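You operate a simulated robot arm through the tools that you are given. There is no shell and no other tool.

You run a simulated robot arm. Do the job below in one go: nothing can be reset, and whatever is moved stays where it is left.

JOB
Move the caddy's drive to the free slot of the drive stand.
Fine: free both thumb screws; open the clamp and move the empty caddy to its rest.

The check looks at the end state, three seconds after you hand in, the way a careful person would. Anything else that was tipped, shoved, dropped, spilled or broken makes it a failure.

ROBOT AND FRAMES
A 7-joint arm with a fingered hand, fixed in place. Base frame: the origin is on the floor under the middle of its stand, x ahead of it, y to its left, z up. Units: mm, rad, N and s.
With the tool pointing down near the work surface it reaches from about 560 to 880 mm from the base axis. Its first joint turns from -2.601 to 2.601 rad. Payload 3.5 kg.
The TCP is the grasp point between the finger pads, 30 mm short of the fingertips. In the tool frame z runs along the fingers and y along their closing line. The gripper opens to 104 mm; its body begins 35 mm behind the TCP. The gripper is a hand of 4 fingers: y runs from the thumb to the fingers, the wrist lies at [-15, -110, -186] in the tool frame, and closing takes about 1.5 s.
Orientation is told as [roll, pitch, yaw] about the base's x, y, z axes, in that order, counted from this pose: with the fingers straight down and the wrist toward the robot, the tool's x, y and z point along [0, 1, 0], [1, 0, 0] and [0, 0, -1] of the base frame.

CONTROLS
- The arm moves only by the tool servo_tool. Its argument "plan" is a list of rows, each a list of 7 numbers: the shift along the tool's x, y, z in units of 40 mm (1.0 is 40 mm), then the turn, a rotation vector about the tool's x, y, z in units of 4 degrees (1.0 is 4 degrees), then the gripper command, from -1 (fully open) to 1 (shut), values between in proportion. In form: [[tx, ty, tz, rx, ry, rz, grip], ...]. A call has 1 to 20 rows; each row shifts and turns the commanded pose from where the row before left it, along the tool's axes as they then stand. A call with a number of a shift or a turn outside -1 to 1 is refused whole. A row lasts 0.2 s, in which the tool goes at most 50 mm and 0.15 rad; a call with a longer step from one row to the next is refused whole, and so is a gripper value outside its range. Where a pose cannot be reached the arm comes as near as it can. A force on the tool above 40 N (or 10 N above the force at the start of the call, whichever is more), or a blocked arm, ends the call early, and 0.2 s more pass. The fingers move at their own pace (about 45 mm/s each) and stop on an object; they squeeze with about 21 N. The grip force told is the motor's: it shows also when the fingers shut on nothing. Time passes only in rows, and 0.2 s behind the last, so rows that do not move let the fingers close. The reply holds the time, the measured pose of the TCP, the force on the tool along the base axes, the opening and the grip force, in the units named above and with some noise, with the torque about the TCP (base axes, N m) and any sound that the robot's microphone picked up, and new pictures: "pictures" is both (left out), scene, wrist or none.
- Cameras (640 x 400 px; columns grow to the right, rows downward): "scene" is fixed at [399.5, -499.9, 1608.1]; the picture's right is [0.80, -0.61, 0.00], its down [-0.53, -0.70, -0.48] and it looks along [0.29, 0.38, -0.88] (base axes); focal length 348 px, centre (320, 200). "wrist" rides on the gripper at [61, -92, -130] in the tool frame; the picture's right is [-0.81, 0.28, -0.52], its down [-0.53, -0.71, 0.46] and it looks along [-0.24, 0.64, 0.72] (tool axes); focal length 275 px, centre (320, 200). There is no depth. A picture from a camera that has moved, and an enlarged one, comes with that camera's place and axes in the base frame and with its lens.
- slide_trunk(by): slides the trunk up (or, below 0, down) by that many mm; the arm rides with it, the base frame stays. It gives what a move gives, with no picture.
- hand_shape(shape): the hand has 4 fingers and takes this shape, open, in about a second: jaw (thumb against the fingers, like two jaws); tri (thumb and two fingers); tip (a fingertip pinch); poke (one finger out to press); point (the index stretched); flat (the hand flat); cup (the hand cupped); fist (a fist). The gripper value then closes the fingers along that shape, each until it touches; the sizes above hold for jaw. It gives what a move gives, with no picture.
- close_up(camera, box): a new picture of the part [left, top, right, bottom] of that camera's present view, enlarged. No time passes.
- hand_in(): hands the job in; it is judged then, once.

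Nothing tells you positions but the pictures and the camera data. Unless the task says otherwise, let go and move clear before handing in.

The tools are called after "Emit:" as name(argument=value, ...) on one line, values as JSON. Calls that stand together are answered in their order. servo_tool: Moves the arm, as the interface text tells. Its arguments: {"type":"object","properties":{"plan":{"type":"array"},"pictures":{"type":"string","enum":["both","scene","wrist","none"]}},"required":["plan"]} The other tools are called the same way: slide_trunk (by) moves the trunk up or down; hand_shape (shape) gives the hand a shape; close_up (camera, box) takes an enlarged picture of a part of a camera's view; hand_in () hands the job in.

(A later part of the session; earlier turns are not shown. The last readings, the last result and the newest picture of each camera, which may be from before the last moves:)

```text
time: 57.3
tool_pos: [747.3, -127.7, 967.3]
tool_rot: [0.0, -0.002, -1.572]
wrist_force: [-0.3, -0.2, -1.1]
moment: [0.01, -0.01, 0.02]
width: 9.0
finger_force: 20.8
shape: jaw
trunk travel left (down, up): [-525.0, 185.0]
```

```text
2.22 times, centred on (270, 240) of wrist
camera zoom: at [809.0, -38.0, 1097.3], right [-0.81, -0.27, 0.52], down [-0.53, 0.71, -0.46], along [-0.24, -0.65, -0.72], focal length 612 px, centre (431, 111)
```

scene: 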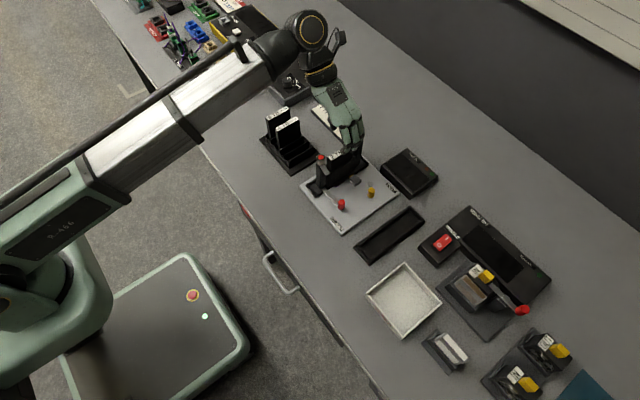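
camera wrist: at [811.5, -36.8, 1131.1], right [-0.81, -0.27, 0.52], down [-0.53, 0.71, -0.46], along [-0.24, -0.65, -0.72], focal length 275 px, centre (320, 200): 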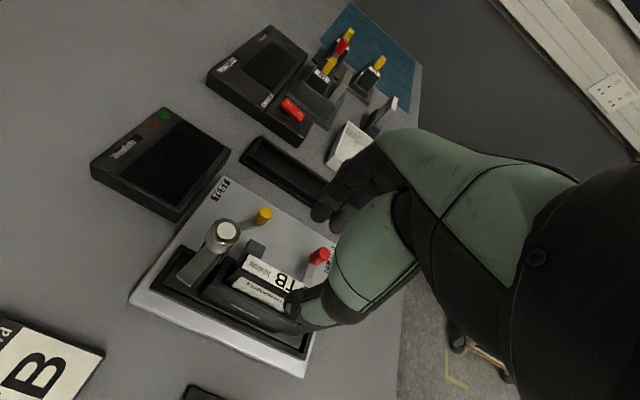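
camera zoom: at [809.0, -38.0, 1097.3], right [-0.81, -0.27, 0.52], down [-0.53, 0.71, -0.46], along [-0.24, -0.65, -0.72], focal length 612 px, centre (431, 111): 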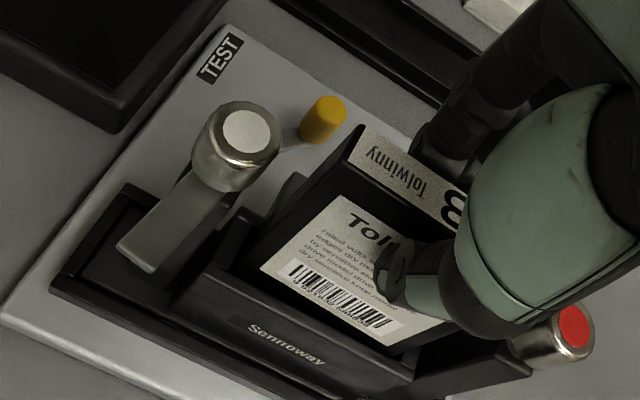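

The drive lifts cleanly out of the caddy. I continue lifting well clear.

Emit:
servo_tool(plan=[[0, 0, -0.4, 0, 0, 0, 1], [0, 0, -0.4, 0, 0, 0, 1], [0, 0, -0.4, 0, 0, 0, 1], [0, 0, -0.4, 0, 0, 0, 1], [0, 0, -0.4, 0, 0, 0, 1], [0, 0, -0.4, 0, 0, 0, 1], [0, 0, 0, 0, 0, 0, 1]])

Emit:
close_up(camera="scene", box=[260, 80, 400, 200])

Emit:
close_up(camera="wrist", box=[160, 130, 360, 360])

```text
time: 58.9
tool_pos: [746.1, -128.1, 1064.9]
tool_rot: [0.0, -0.001, -1.57]
wrist_force: [0.5, 0.1, -1.9]
moment: [-0.02, 0.02, 0.02]
width: 8.8
finger_force: 20.9
shape: jaw
trunk travel left (down, up): [-525.0, 185.0]
camera wrist: at [808.5, -39.4, 1194.1], right [-0.81, -0.27, 0.52], down [-0.53, 0.71, -0.46], along [-0.24, -0.65, -0.72], focal length 275 px, centre (320, 200)
```

scene: 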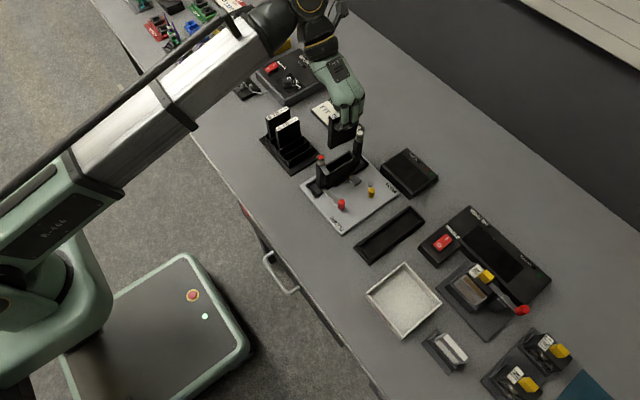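
wrist: 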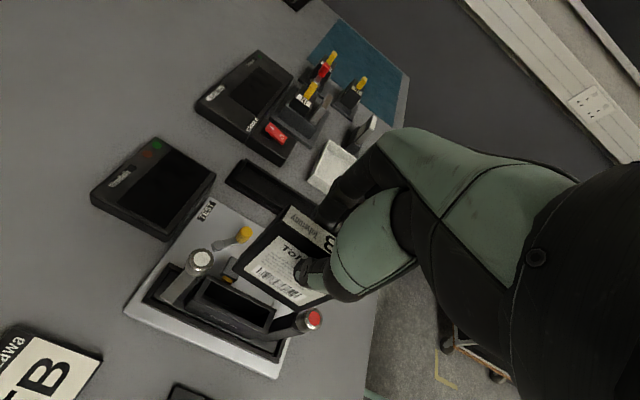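

```text
3.33 times, centred on (330, 140) of scene
camera zoom: at [399.5, -499.9, 1608.1], right [0.8, -0.61, 0.0], down [-0.53, -0.7, -0.48], along [0.29, 0.38, -0.88], focal length 1161 px, centre (287, 400)
```

zoom: 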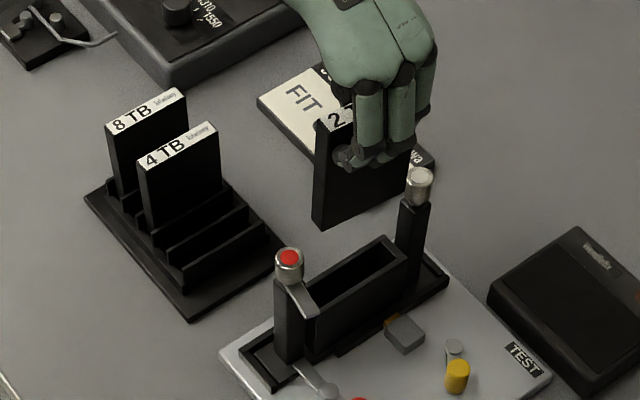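

```text
1.74 times, centred on (260, 245) of wrist
camera zoom: at [808.5, -39.4, 1194.1], right [-0.81, -0.27, 0.52], down [-0.53, 0.71, -0.46], along [-0.24, -0.65, -0.72], focal length 479 px, centre (424, 122)
```

zoom: 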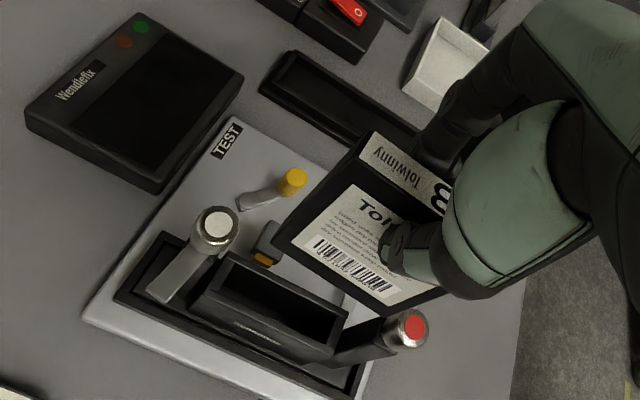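

The drive is held high and the caddy is empty and still in place. I take a precise look at the stand for slot coordinates before moving over.

Emit:
close_up(camera="scene", box=[260, 120, 320, 170])

Emit:
close_up(camera="scene", box=[255, 100, 325, 180])

Emit:
close_up(camera="wrist", box=[0, 300, 280, 400])

```text
8.00 times, centred on (290, 145) of scene
camera zoom: at [399.5, -499.9, 1608.1], right [0.8, -0.61, 0.0], down [-0.53, -0.7, -0.48], along [0.29, 0.38, -0.88], focal length 2785 px, centre (560, 640)
```

zoom: 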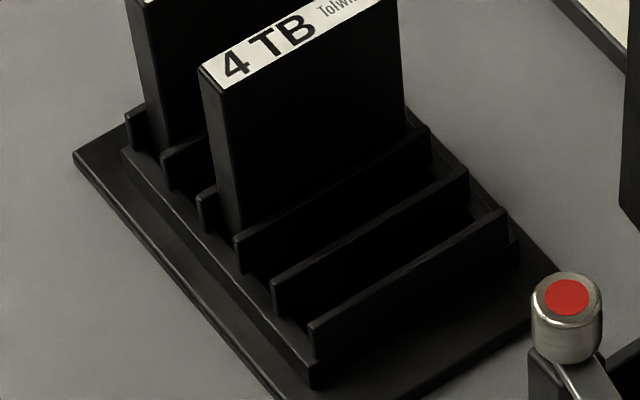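

```text
5.00 times, centred on (290, 140) of scene
camera zoom: at [399.5, -499.9, 1608.1], right [0.8, -0.61, 0.0], down [-0.53, -0.7, -0.48], along [0.29, 0.38, -0.88], focal length 1741 px, centre (470, 500)
```

zoom: 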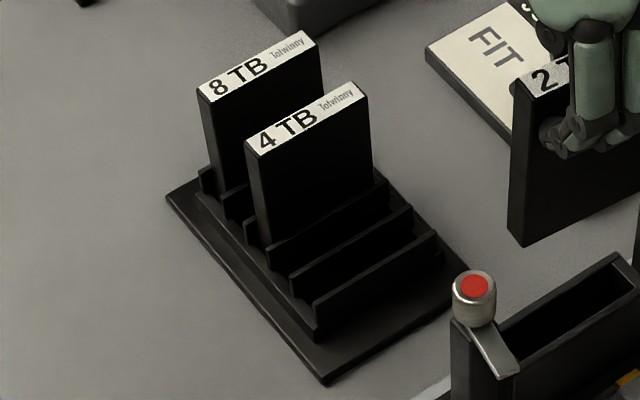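

```text
2.29 times, centred on (140, 350) of wrist
camera zoom: at [808.5, -39.4, 1194.1], right [-0.81, -0.27, 0.52], down [-0.53, 0.71, -0.46], along [-0.24, -0.65, -0.72], focal length 629 px, centre (731, -143)
```

zoom: 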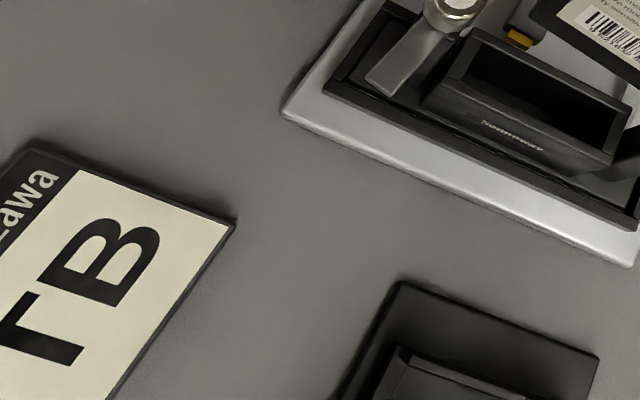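

The free slot centre is at about (701, −9.5), fin tops z≈836; drives in the stand sit with top z≈905. I carry the drive over at height first.

Emit:
servo_tool(plan=[[0, -0.595, 0, 0, 0, 0, 1], [0, -0.595, 0, 0, 0, 0, 1], [-0.29, -0.595, 0, 0, 0, 0, 1], [-0.29, -0.595, 0, 0, 0, 0, 1], [-0.29, -0.595, 0, 0, 0, 0, 1], [-0.29, 0, 0, 0, 0, 0, 1], [0, 0, 0.5, 0, 0, 0, 1], [0, 0, 0.5, 0, 0, 0, 1], [0, 0, 0.5, 0, 0, 0, 1], [0, 0, 0.5, 0, 0, 0, 1], [0, 0, 0, 0, 0, 0, 1]])

Emit:
close_up(camera="scene", box=[250, 80, 340, 180])

Emit:
close_up(camera="wrist", box=[160, 150, 360, 380])

```text
time: 61.3
tool_pos: [700.7, -9.8, 983.3]
tool_rot: [0.001, -0.003, -1.571]
wrist_force: [1.1, 0.3, -0.7]
moment: [-0.01, -0.02, -0.03]
width: 9.1
finger_force: 20.7
shape: jaw
trunk travel left (down, up): [-525.0, 185.0]
camera wrist: at [762.6, 80.4, 1113.0], right [-0.81, -0.27, 0.52], down [-0.53, 0.71, -0.46], along [-0.24, -0.65, -0.72], focal length 275 px, centre (320, 200)
```

scene: 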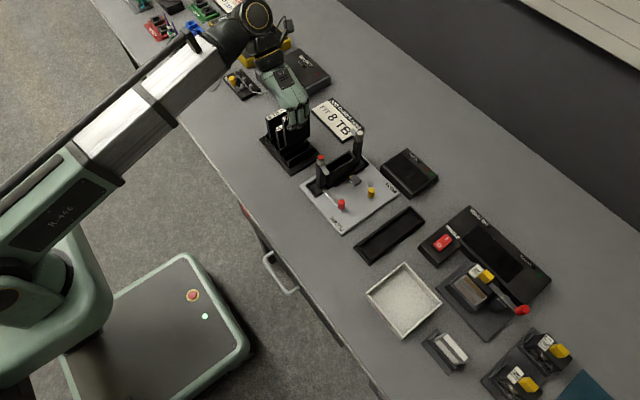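
wrist: 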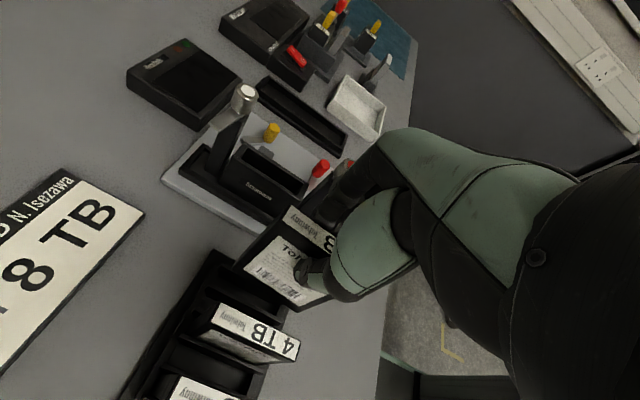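

```text
4.00 times, centred on (295, 130) of scene
camera zoom: at [399.5, -499.9, 1608.1], right [0.8, -0.61, 0.0], down [-0.53, -0.7, -0.48], along [0.29, 0.38, -0.88], focal length 1393 px, centre (420, 480)
```

zoom: 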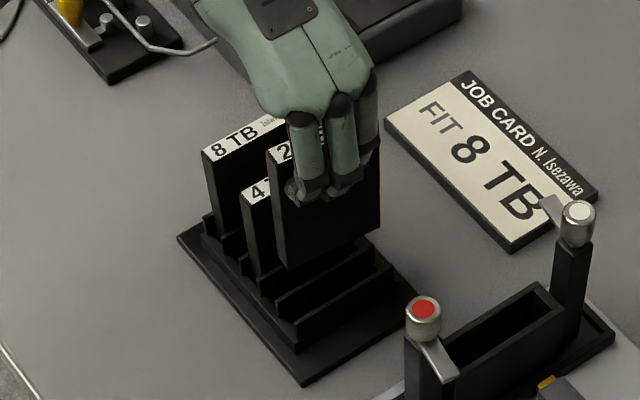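

```text
1.74 times, centred on (260, 265) of wrist
camera zoom: at [762.6, 80.4, 1113.0], right [-0.81, -0.27, 0.52], down [-0.53, 0.71, -0.46], along [-0.24, -0.65, -0.72], focal length 479 px, centre (424, 87)
```

zoom: 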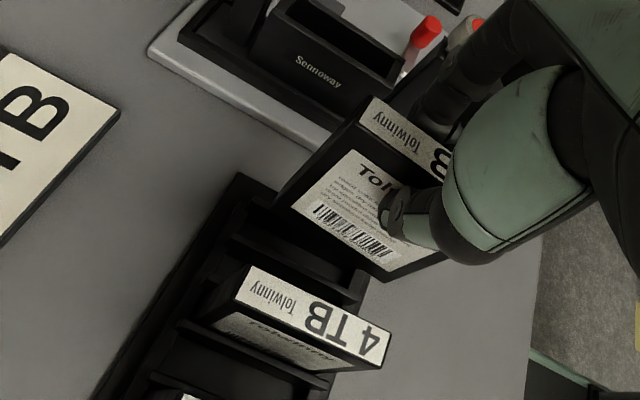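

I check the drive's tilt and alignment at high magnification before lowering.

Emit:
close_up(camera="scene", box=[275, 105, 325, 165])

Emit:
close_up(camera="wrist", box=[200, 190, 350, 340])

```text
6.67 times, centred on (300, 135) of scene
camera zoom: at [399.5, -499.9, 1608.1], right [0.8, -0.61, 0.0], down [-0.53, -0.7, -0.48], along [0.29, 0.38, -0.88], focal length 2321 px, centre (453, 633)
```

zoom: 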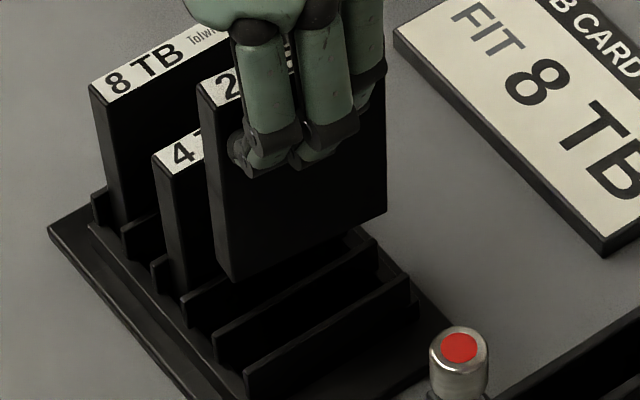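

```text
2.67 times, centred on (275, 265) of wrist
camera zoom: at [762.6, 80.4, 1113.0], right [-0.81, -0.27, 0.52], down [-0.53, 0.71, -0.46], along [-0.24, -0.65, -0.72], focal length 734 px, centre (440, 27)
```

zoom: 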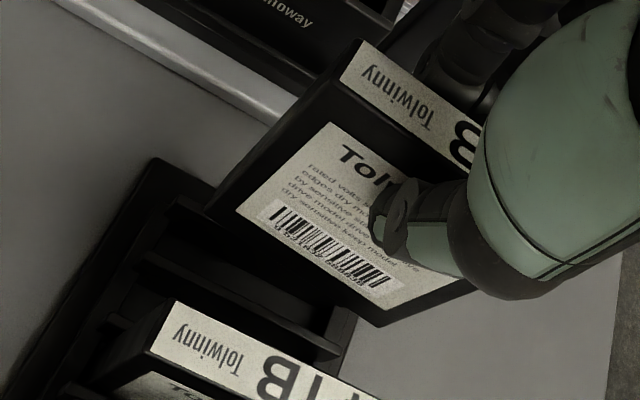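

The vertical edges look upright, but the drive seems yawed by about −5° in the grip relative to the fins. I zoom more to quantify before correcting.

Emit:
close_up(camera="wrist", box=[230, 195, 330, 275])

Emit:
close_up(camera="wrist", box=[170, 220, 310, 350])

Emit:
close_up(camera="scene", box=[280, 130, 320, 165])

```text
5.00 times, centred on (280, 235) of wrist
camera zoom: at [762.6, 80.4, 1113.0], right [-0.81, -0.27, 0.52], down [-0.53, 0.71, -0.46], along [-0.24, -0.65, -0.72], focal length 1376 px, centre (520, 25)
```

zoom: 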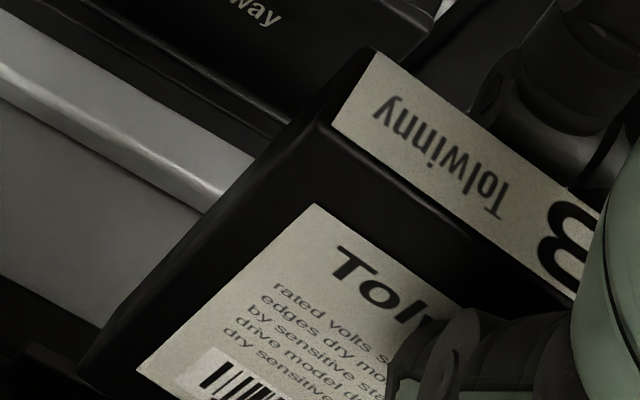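

```text
3.08 times, centred on (240, 285) of wrist
camera zoom: at [762.6, 80.4, 1113.0], right [-0.81, -0.27, 0.52], down [-0.53, 0.71, -0.46], along [-0.24, -0.65, -0.72], focal length 847 px, centre (566, -62)
```

zoom: 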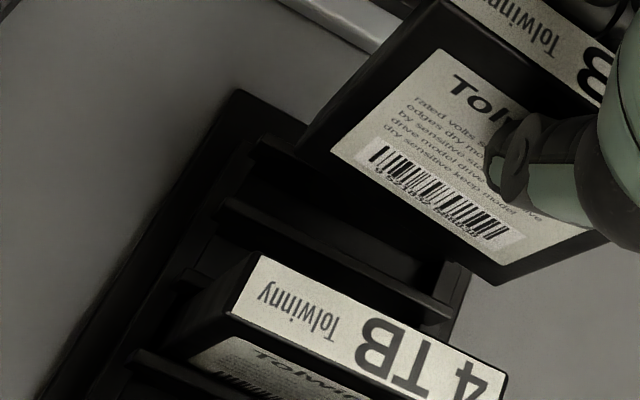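

```text
11.43 times, centred on (300, 148) of scene
camera zoom: at [399.5, -499.9, 1608.1], right [0.8, -0.61, 0.0], down [-0.53, -0.7, -0.48], along [0.29, 0.38, -0.88], focal length 3979 px, centre (549, 800)
```

zoom: 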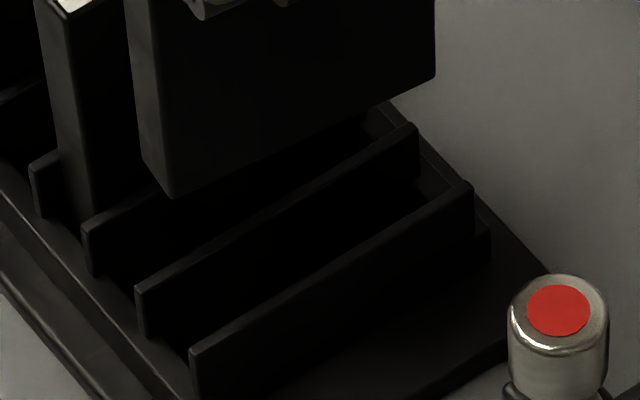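

The drive is yawed about −6° in the grip. I turn the hand by +6° (counter-clockwise) to square it with the fins and recheck.

Emit:
servo_tool(plan=[[0, 0, 0, 0, 0, -0.5, 1], [0, 0, 0, 0, 0, -0.5, 1], [0, 0, 0, 0, 0, -0.55, 1], [0, 0, 0, 0, 0, 0, 1]], pictures="none")

Emit:
close_up(camera="scene", box=[275, 105, 325, 165])

Emit:
close_up(camera="wrist", box=[170, 190, 330, 350])

Emit:
close_up(camera="scene", box=[280, 130, 320, 165])

```text
time: 62.3
tool_pos: [700.4, -9.4, 982.6]
tool_rot: [0.0, -0.002, -1.464]
wrist_force: [0.3, -0.7, -0.3]
moment: [0.0, -0.02, -0.01]
width: 8.7
finger_force: 21.5
shape: jaw
trunk travel left (down, up): [-525.0, 185.0]
```

```text
6.67 times, centred on (300, 135) of scene
camera zoom: at [399.5, -499.9, 1608.1], right [0.8, -0.61, 0.0], down [-0.53, -0.7, -0.48], along [0.29, 0.38, -0.88], focal length 2321 px, centre (453, 633)
```

zoom: 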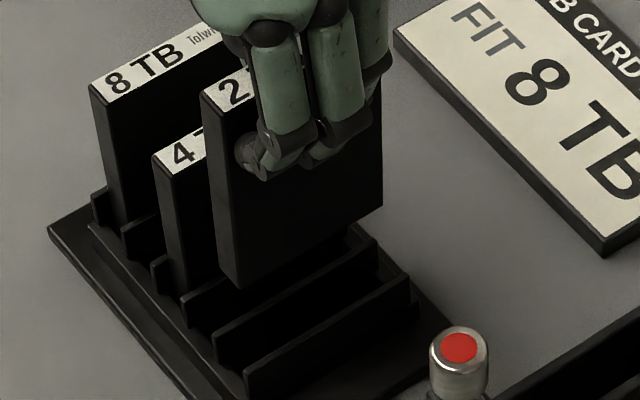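

```text
2.50 times, centred on (250, 270) of wrist
camera zoom: at [752.4, 86.7, 1112.6], right [-0.78, -0.36, 0.52], down [-0.61, 0.65, -0.46], along [-0.17, -0.67, -0.72], focal length 688 px, centre (495, 25)
```

zoom: 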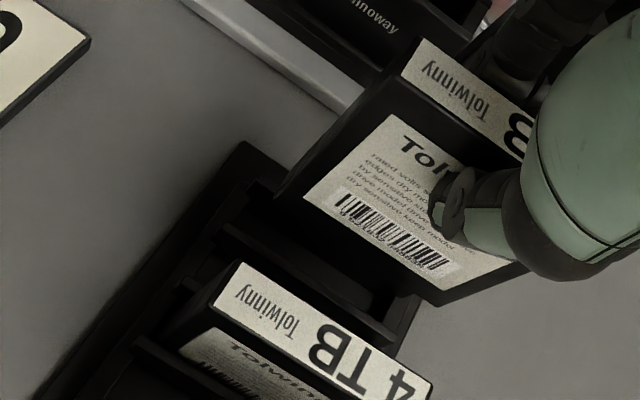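

```text
11.43 times, centred on (300, 148) of scene
camera zoom: at [399.5, -499.9, 1608.1], right [0.8, -0.61, 0.0], down [-0.53, -0.7, -0.48], along [0.29, 0.38, -0.88], focal length 3979 px, centre (549, 800)
```

zoom: 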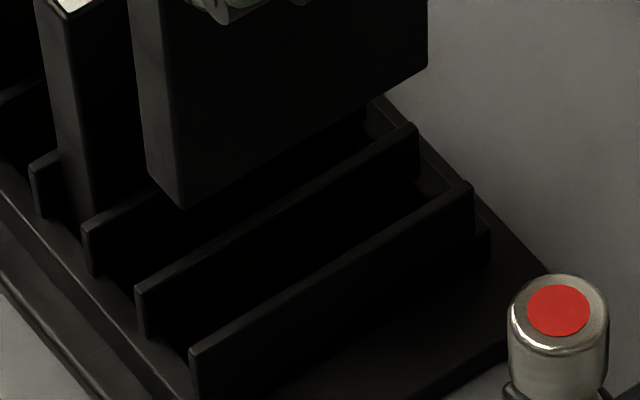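

Yaw now matches the fins within about 1°. The drive centre is at about (700, −9.7), bottom z≈885. I check the fins relative to the drive once more.

Emit:
close_up(camera="wrist", box=[180, 230, 300, 330])

```text
4.00 times, centred on (240, 280) of wrist
camera zoom: at [752.4, 86.7, 1112.6], right [-0.78, -0.36, 0.52], down [-0.61, 0.65, -0.46], along [-0.17, -0.67, -0.72], focal length 1101 px, centre (640, -120)
```

zoom: 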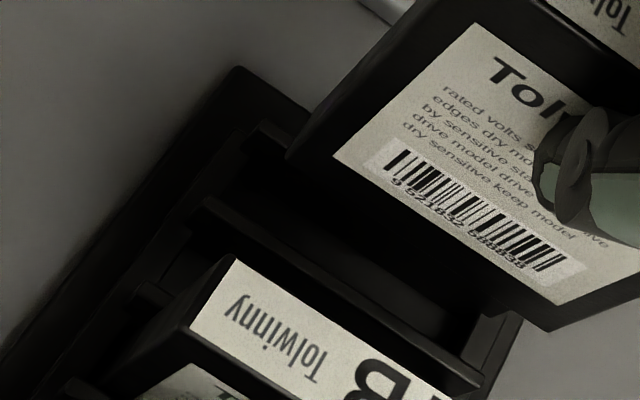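

Slot runs from about y −18.4 to −1.2 and the drive is centred on it at −9.7. I lower to just above the fins.

Emit:
servo_tool(plan=[[0.03, 0, 0.25, 0, 0, -0.08, 1], [0, 0, 0.25, 0, 0, 0, 1], [0, 0, 0.25, 0, 0, 0, 1], [0, 0, 0.25, 0, 0, 0, 1], [0, 0, 0, 0, 0, 0, 1]], pictures="none")

Emit:
close_up(camera="scene", box=[275, 110, 325, 165])

Emit:
close_up(camera="wrist", box=[180, 210, 320, 330])

```text
time: 63.5
tool_pos: [701.3, -10.5, 943.7]
tool_rot: [0.001, -0.001, -1.458]
wrist_force: [-0.3, 0.0, -1.6]
moment: [0.0, 0.0, 0.01]
width: 9.0
finger_force: 21.4
shape: jaw
trunk travel left (down, up): [-525.0, 185.0]
```

```text
7.27 times, centred on (300, 138) of scene
camera zoom: at [399.5, -499.9, 1608.1], right [0.8, -0.61, 0.0], down [-0.53, -0.7, -0.48], along [0.29, 0.38, -0.88], focal length 2532 px, centre (466, 654)
```

zoom: 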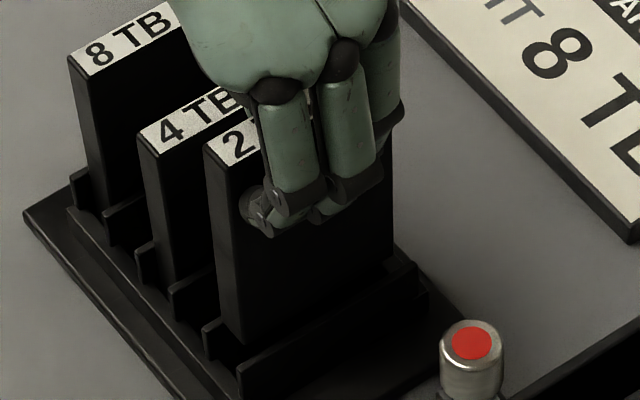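

```text
3.33 times, centred on (250, 270) of wrist
camera zoom: at [752.6, 86.5, 1073.0], right [-0.77, -0.36, 0.52], down [-0.61, 0.65, -0.46], along [-0.17, -0.67, -0.72], focal length 918 px, centre (553, -33)
```

zoom: 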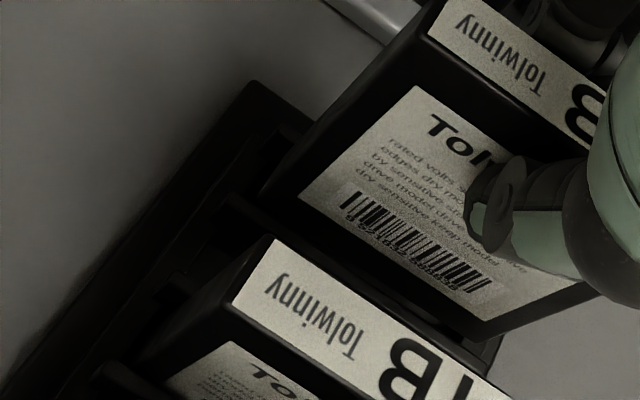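

The drive hovers between the last two fins. A tighter look at the bottom corners.

Emit:
close_up(camera="scene", box=[284, 140, 324, 168])

Emit:
close_up(camera="wrist", box=[200, 220, 310, 310])

```text
14.29 times, centred on (304, 154) of scene
camera zoom: at [399.5, -499.9, 1608.1], right [0.8, -0.61, 0.0], down [-0.53, -0.7, -0.48], along [0.29, 0.38, -0.88], focal length 4974 px, centre (549, 857)
```

zoom: 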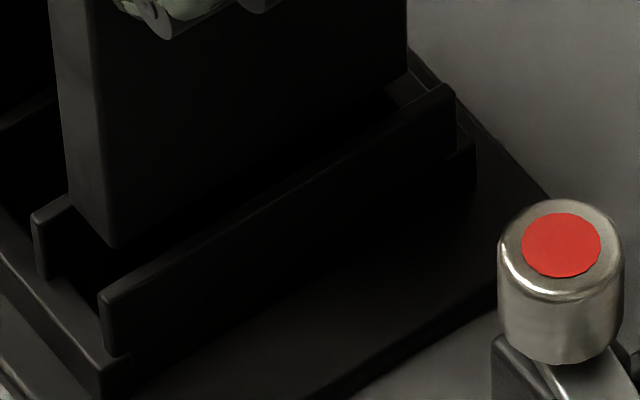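

```text
4.44 times, centred on (255, 265) of wrist
camera zoom: at [752.6, 86.5, 1073.0], right [-0.77, -0.36, 0.52], down [-0.61, 0.65, -0.46], along [-0.17, -0.67, -0.72], focal length 1224 px, centre (609, -89)
```

zoom: 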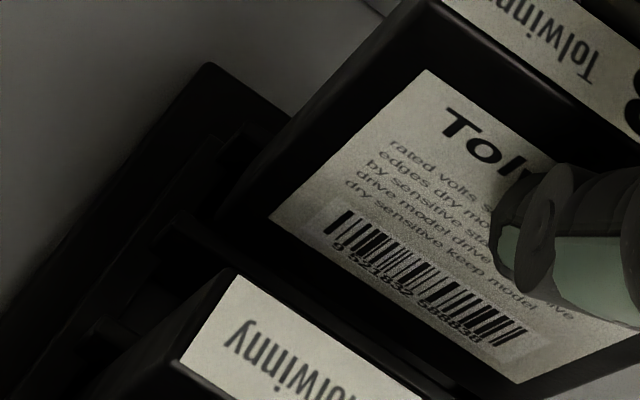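

Alignment looks within about 1 mm. I lower slowly in small steps with force checks.

Emit:
servo_tool(plan=[[0, -0.012, 0.1, 0, 0, 0, 1], [0, 0, 0.1, 0, 0, 0, 1], [0, 0, 0.1, 0, 0, 0, 1], [0, 0, 0, 0, 0, 0, 1]], pictures="none")

Emit:
close_up(camera="scene", box=[284, 140, 324, 168])

```text
time: 64.3
tool_pos: [701.0, -12.4, 937.4]
tool_rot: [0.008, -0.01, -1.459]
wrist_force: [-3.7, -4.3, 26.1]
moment: [-0.12, 0.05, 0.05]
width: 11.3
finger_force: 20.9
shape: jaw
trunk travel left (down, up): [-525.0, 185.0]
stopped in row 4: the force on the tool passed its limit at 42 N (the readings are from after the stop); the commanded pose is now the measured one
```

```text
14.29 times, centred on (304, 154) of scene
camera zoom: at [399.5, -499.9, 1608.1], right [0.8, -0.61, 0.0], down [-0.53, -0.7, -0.48], along [0.29, 0.38, -0.88], focal length 4974 px, centre (549, 857)
```

zoom: 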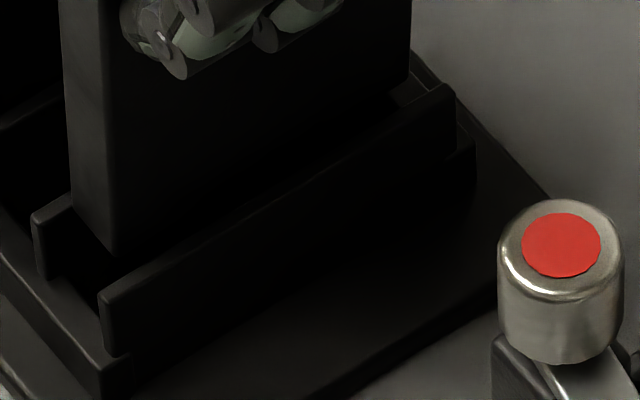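

The drive touched something at the fin tops. I back off slightly upward and look closely at which side interferes.

Emit:
servo_tool(plan=[[0, 0, -0.1, 0, 0, 0, 1], [0, 0, -0.1, 0, 0, 0, 1], [0, 0, 0, 0, 0, 0, 1]])

Emit:
close_up(camera="scene", box=[280, 120, 322, 166])

Emit:
close_up(camera="scene", box=[284, 145, 304, 165])

Emit:
close_up(camera="wrist", box=[190, 200, 330, 310])

Emit:
close_up(camera="scene", box=[304, 135, 324, 155])

```text
time: 65.1
tool_pos: [702.9, -10.6, 940.2]
tool_rot: [0.004, -0.006, -1.458]
wrist_force: [0.3, 0.2, -1.0]
moment: [0.0, 0.01, 0.0]
width: 10.2
finger_force: 21.0
shape: jaw
trunk travel left (down, up): [-525.0, 185.0]
camera wrist: at [753.3, 86.7, 1070.4], right [-0.78, -0.36, 0.52], down [-0.61, 0.65, -0.46], along [-0.17, -0.67, -0.72], focal length 275 px, centre (320, 200)
```

scene: 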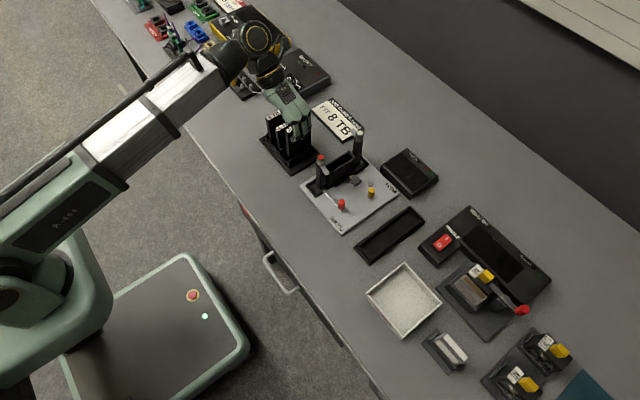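
wrist: 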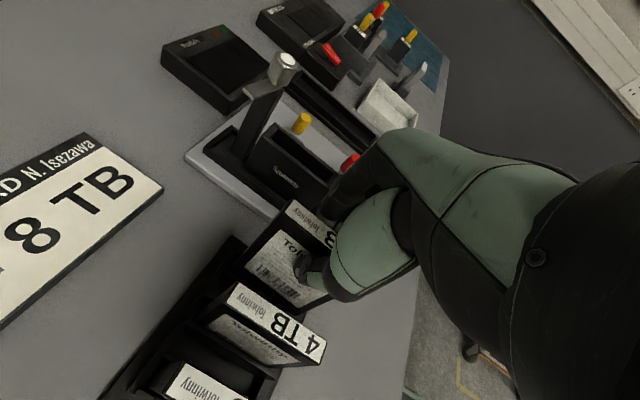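

```text
8.70 times, centred on (301, 143) of scene
camera zoom: at [399.5, -499.9, 1608.1], right [0.8, -0.61, 0.0], down [-0.53, -0.7, -0.48], along [0.29, 0.38, -0.88], focal length 3028 px, centre (485, 696)
```

zoom: 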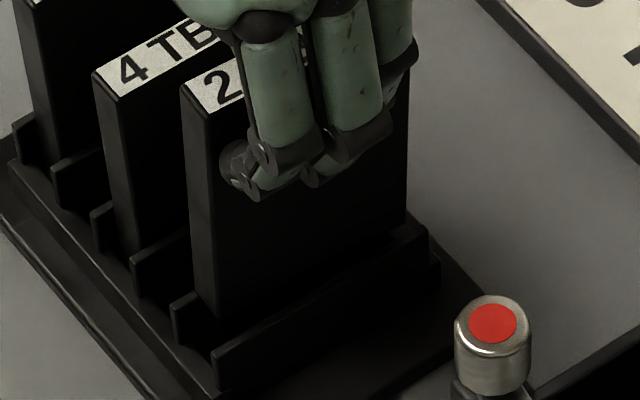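

```text
16.00 times, centred on (294, 155) of scene
camera zoom: at [399.5, -499.9, 1608.1], right [0.8, -0.61, 0.0], down [-0.53, -0.7, -0.48], along [0.29, 0.38, -0.88], focal length 5571 px, centre (736, 920)
```

zoom: 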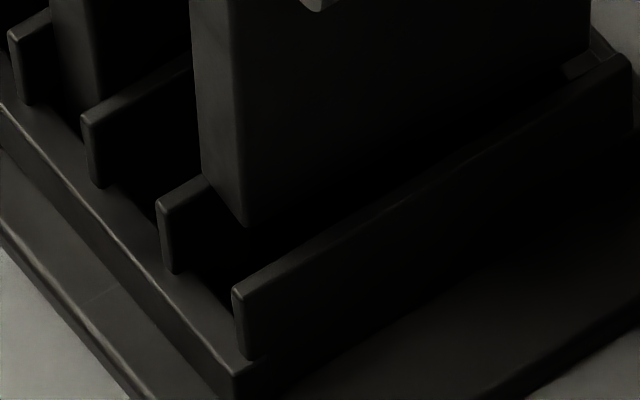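

```text
3.64 times, centred on (260, 255) of wrist
camera zoom: at [753.3, 86.7, 1070.4], right [-0.78, -0.36, 0.52], down [-0.61, 0.65, -0.46], along [-0.17, -0.67, -0.72], focal length 1001 px, centre (538, 0)
```

zoom: 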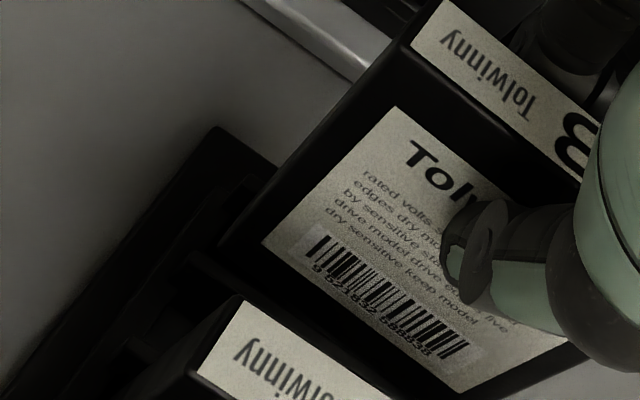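

```text
16.00 times, centred on (314, 145) of scene
camera zoom: at [399.5, -499.9, 1608.1], right [0.8, -0.61, 0.0], down [-0.53, -0.7, -0.48], along [0.29, 0.38, -0.88], focal length 5571 px, centre (416, 1080)
```

zoom: 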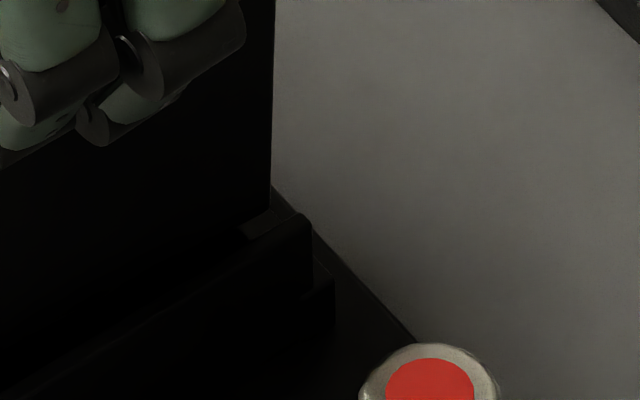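

I look closer at the back corner region from the wrist camera to see the gap to the fin there.

Emit:
close_up(camera="wrist", box=[200, 235, 260, 285])

Emit:
close_up(camera="wrist", box=[265, 270, 325, 320])

Emit:
close_up(camera="scene", box=[286, 150, 298, 160])

```text
8.00 times, centred on (230, 260) of wrist
camera zoom: at [753.3, 86.7, 1070.4], right [-0.78, -0.36, 0.52], down [-0.61, 0.65, -0.46], along [-0.17, -0.67, -0.72], focal length 2202 px, centre (1040, -280)
```

zoom: 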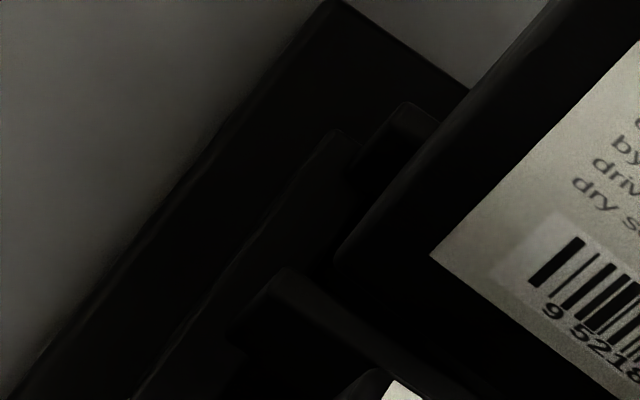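

```text
8.00 times, centred on (295, 295) of wrist
camera zoom: at [753.3, 86.7, 1070.4], right [-0.78, -0.36, 0.52], down [-0.61, 0.65, -0.46], along [-0.17, -0.67, -0.72], focal length 2202 px, centre (520, -560)
```

zoom: 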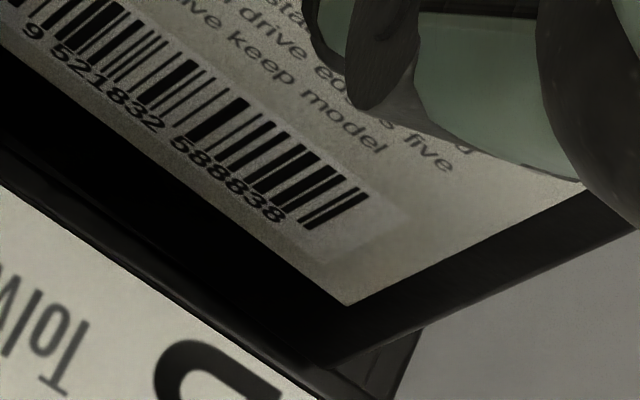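

```text
16.00 times, centred on (292, 155) of scene
camera zoom: at [399.5, -499.9, 1608.1], right [0.8, -0.61, 0.0], down [-0.53, -0.7, -0.48], along [0.29, 0.38, -0.88], focal length 5571 px, centre (768, 920)
```

zoom: 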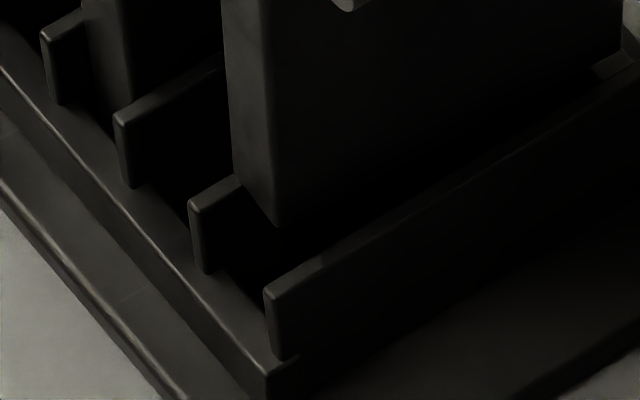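

The drive was off by a few mm toward the inner fin and has yawed about −4° again. I raise a little, turn +3.7°, and re-measure.

Emit:
servo_tool(plan=[[0, 0, -0.1, 0, 0, -0.45, 1], [0, 0, -0.1, 0, 0, -0.47, 1], [0, 0, 0, 0, 0, 0, 1], [0, 0, 0, 0, 0, 0, 1]], pictures="none")

Emit:
close_up(camera="scene", box=[284, 145, 304, 165])

Emit:
close_up(camera="scene", box=[304, 135, 324, 155])

Emit:
close_up(camera="scene", box=[280, 120, 322, 166])

Emit:
close_up(camera="wrist", box=[190, 200, 330, 310])

```text
time: 66.1
tool_pos: [701.9, -9.7, 950.8]
tool_rot: [0.003, -0.007, -1.393]
wrist_force: [0.3, -0.5, -1.5]
moment: [0.01, -0.02, -0.03]
width: 10.1
finger_force: 21.1
shape: jaw
trunk travel left (down, up): [-525.0, 185.0]
```

```text
16.00 times, centred on (294, 155) of scene
camera zoom: at [399.5, -499.9, 1608.1], right [0.8, -0.61, 0.0], down [-0.53, -0.7, -0.48], along [0.29, 0.38, -0.88], focal length 5571 px, centre (736, 920)
```

zoom: 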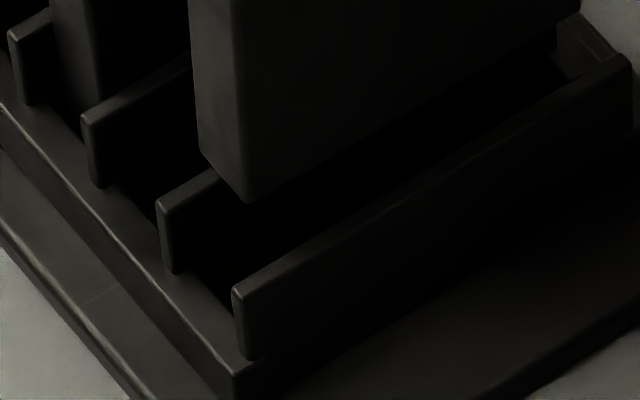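

```text
16.00 times, centred on (314, 145) of scene
camera zoom: at [399.5, -499.9, 1608.1], right [0.8, -0.61, 0.0], down [-0.53, -0.7, -0.48], along [0.29, 0.38, -0.88], focal length 5571 px, centre (416, 1080)
```

zoom: 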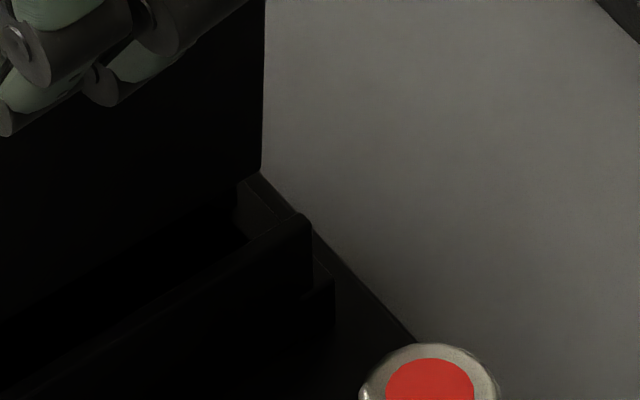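

```text
8.70 times, centred on (301, 143) of scene
camera zoom: at [399.5, -499.9, 1608.1], right [0.8, -0.61, 0.0], down [-0.53, -0.7, -0.48], along [0.29, 0.38, -0.88], focal length 3028 px, centre (485, 696)
```

zoom: 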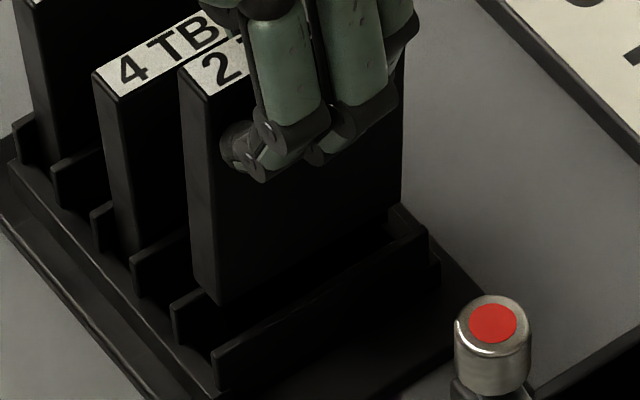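

```text
3.64 times, centred on (260, 255) of wrist
camera zoom: at [746.2, 89.8, 1079.6], right [-0.75, -0.41, 0.52], down [-0.65, 0.6, -0.46], along [-0.12, -0.68, -0.72], focal length 1001 px, centre (538, 0)
```

zoom: 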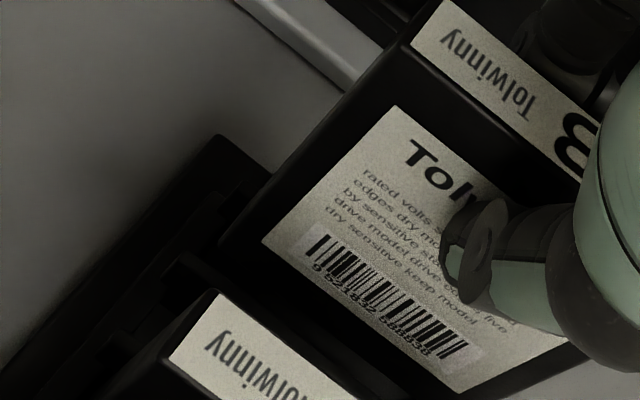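

Remaining offsets are about 1.4° yaw and under 1 mm sideways. I correct those, lower 10 mm and check again.

Emit:
servo_tool(plan=[[-0.0226, 0.0107, 0, 0, 0, -0.35, 1], [0, 0, 0.1, 0, 0, 0, 1], [0, 0, 0.1, 0, 0, 0, 1], [0, 0, 0, 0, 0, 0, 1], [0, 0, 0, 0, 0, 0, 1]], pictures="none")

Emit:
close_up(camera="scene", box=[284, 145, 304, 165])

Emit:
close_up(camera="scene", box=[304, 135, 324, 155])

Emit:
close_up(camera="wrist", box=[200, 235, 260, 285])

```text
time: 67.3
tool_pos: [701.2, -10.5, 941.0]
tool_rot: [0.002, -0.006, -1.369]
wrist_force: [-0.3, 0.3, -2.2]
moment: [0.02, 0.0, 0.01]
width: 10.2
finger_force: 21.0
shape: jaw
trunk travel left (down, up): [-525.0, 185.0]
```

```text
16.00 times, centred on (294, 155) of scene
camera zoom: at [399.5, -499.9, 1608.1], right [0.8, -0.61, 0.0], down [-0.53, -0.7, -0.48], along [0.29, 0.38, -0.88], focal length 5571 px, centre (736, 920)
```

zoom: 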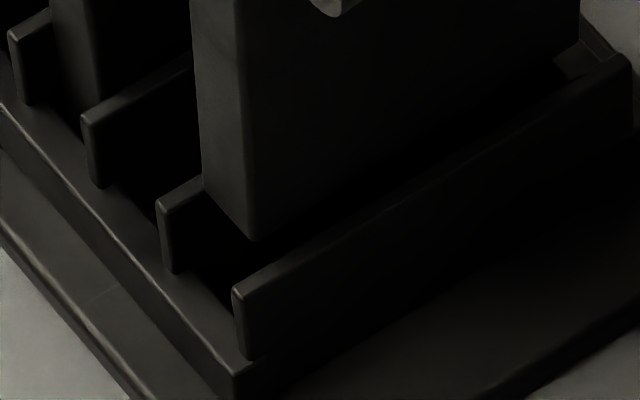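

```text
16.00 times, centred on (314, 145) of scene
camera zoom: at [399.5, -499.9, 1608.1], right [0.8, -0.61, 0.0], down [-0.53, -0.7, -0.48], along [0.29, 0.38, -0.88], focal length 5571 px, centre (416, 1080)
```

zoom: 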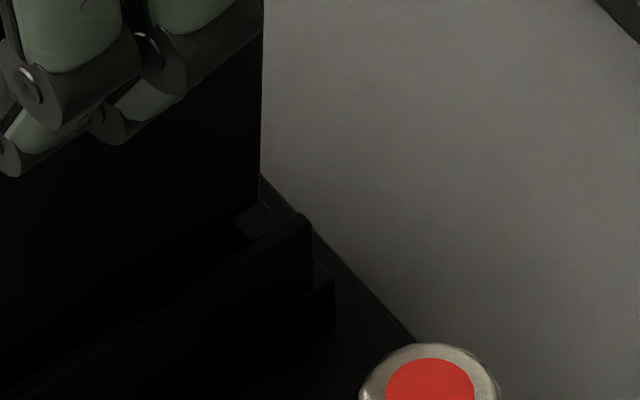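

```text
8.00 times, centred on (230, 260) of wrist
camera zoom: at [742.8, 90.0, 1071.5], right [-0.74, -0.43, 0.52], down [-0.66, 0.59, -0.46], along [-0.11, -0.69, -0.72], focal length 2202 px, centre (1040, -280)
```

zoom: 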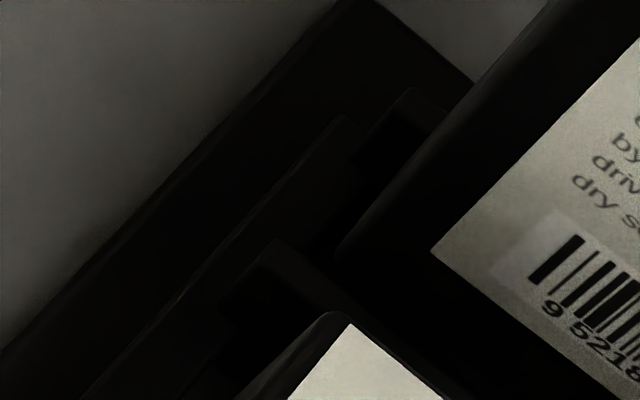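

Gaps are about 4 mm to the outer fin and 1.8 mm to the inner one. I shift 1.1 mm outward and lower gently.

Emit:
servo_tool(plan=[[-0.0055, 0.027, 0, 0, 0, 0, 1], [0, 0, 0.06, 0, 0, 0, 1], [0, 0, 0.06, 0, 0, 0, 1], [0, 0, 0.06, 0, 0, 0, 1], [0, 0, 0, 0, 0, 0, 1]], pictures="none")

Emit:
close_up(camera="scene", box=[284, 145, 304, 165])

Emit:
close_up(camera="scene", box=[280, 120, 322, 166])

```text
time: 68.5
tool_pos: [701.4, -11.7, 934.3]
tool_rot: [0.005, -0.007, -1.368]
wrist_force: [0.1, 0.1, -0.8]
moment: [-0.03, -0.02, 0.02]
width: 10.4
finger_force: 21.1
shape: jaw
trunk travel left (down, up): [-525.0, 185.0]
```

```text
16.00 times, centred on (294, 155) of scene
camera zoom: at [399.5, -499.9, 1608.1], right [0.8, -0.61, 0.0], down [-0.53, -0.7, -0.48], along [0.29, 0.38, -0.88], focal length 5571 px, centre (736, 920)
```

zoom: 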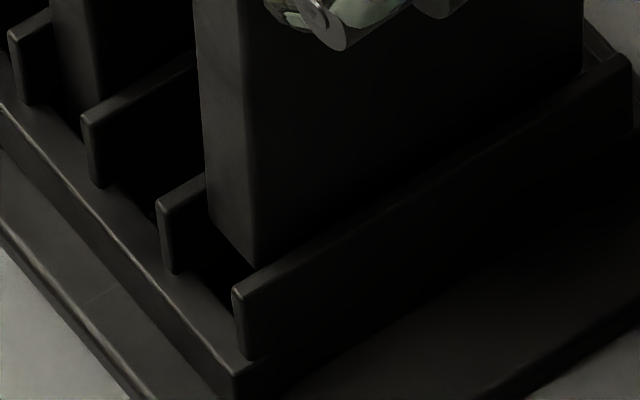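

```text
8.70 times, centred on (301, 143) of scene
camera zoom: at [399.5, -499.9, 1608.1], right [0.8, -0.61, 0.0], down [-0.53, -0.7, -0.48], along [0.29, 0.38, -0.88], focal length 3028 px, centre (485, 696)
```

zoom: 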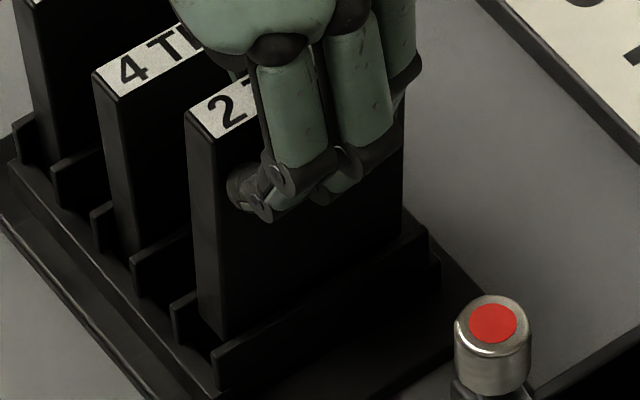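

No resistance and the drive is now between the fins. I keep lowering.

Emit:
servo_tool(plan=[[0, 0, 0.08, 0, 0, 0, 1], [0, 0, 0.08, 0, 0, 0, 1], [0, 0, 0.08, 0, 0, 0, 1], [0, 0, 0, 0, 0, 0, 1]], pictures="none")

Emit:
close_up(camera="scene", box=[280, 120, 322, 166])

Emit:
close_up(camera="wrist", box=[190, 190, 350, 330])

```text
time: 69.5
tool_pos: [702.5, -10.5, 924.8]
tool_rot: [0.004, -0.006, -1.368]
wrist_force: [-1.0, -0.8, -1.7]
moment: [0.0, 0.03, 0.0]
width: 10.3
finger_force: 21.1
shape: jaw
trunk travel left (down, up): [-525.0, 185.0]
```

```text
8.70 times, centred on (301, 143) of scene
camera zoom: at [399.5, -499.9, 1608.1], right [0.8, -0.61, 0.0], down [-0.53, -0.7, -0.48], along [0.29, 0.38, -0.88], focal length 3028 px, centre (485, 696)
```

zoom: 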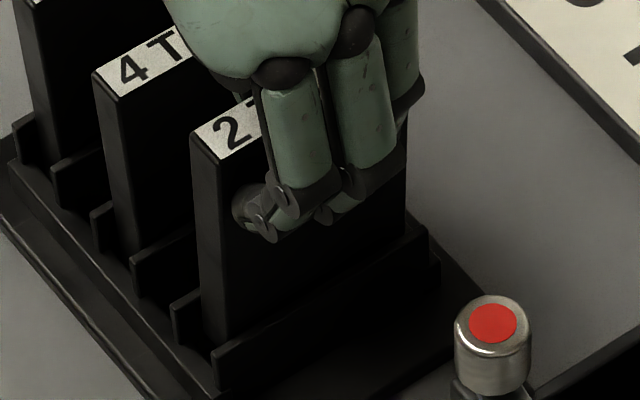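

```text
2.86 times, centred on (270, 260) of wrist
camera zoom: at [743.4, 89.3, 1054.2], right [-0.74, -0.43, 0.52], down [-0.66, 0.59, -0.46], along [-0.11, -0.69, -0.72], focal length 786 px, centre (463, 29)
```

zoom: 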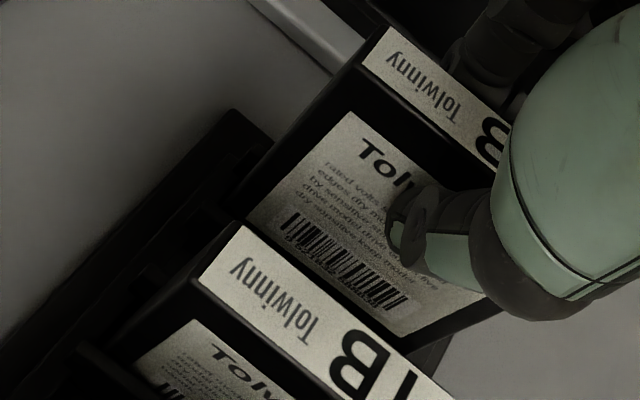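

Still free. I continue down toward the stand floor.

Emit:
servo_tool(plan=[[0, 0, 0.08, 0, 0, 0, 1], [0, 0, 0.08, 0, 0, 0, 1], [0, 0, 0.06, 0, 0, 0, 1], [0, 0, 0, 0, 0, 0, 1]], pictures="none")

Emit:
close_up(camera="scene", box=[280, 120, 322, 166])

Emit:
close_up(camera="wrist", box=[190, 190, 350, 330])

```text
time: 70.5
tool_pos: [701.6, -12.6, 915.3]
tool_rot: [0.005, -0.007, -1.366]
wrist_force: [0.0, 0.1, -0.8]
moment: [0.01, 0.0, -0.02]
width: 10.4
finger_force: 21.3
shape: jaw
trunk travel left (down, up): [-525.0, 185.0]
```

```text
8.70 times, centred on (301, 143) of scene
camera zoom: at [399.5, -499.9, 1608.1], right [0.8, -0.61, 0.0], down [-0.53, -0.7, -0.48], along [0.29, 0.38, -0.88], focal length 3028 px, centre (485, 696)
```

zoom: 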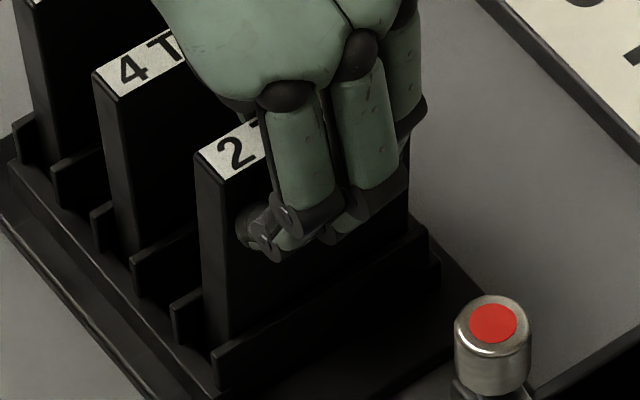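

```text
2.86 times, centred on (270, 260) of wrist
camera zoom: at [743.7, 88.6, 1045.4], right [-0.74, -0.43, 0.52], down [-0.66, 0.59, -0.46], along [-0.11, -0.69, -0.72], focal length 786 px, centre (463, 29)
```

zoom: 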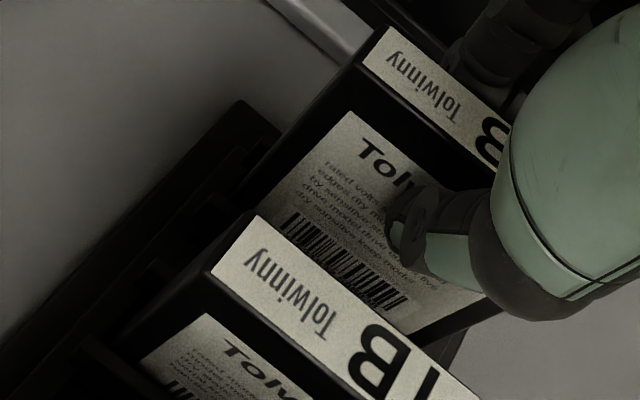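

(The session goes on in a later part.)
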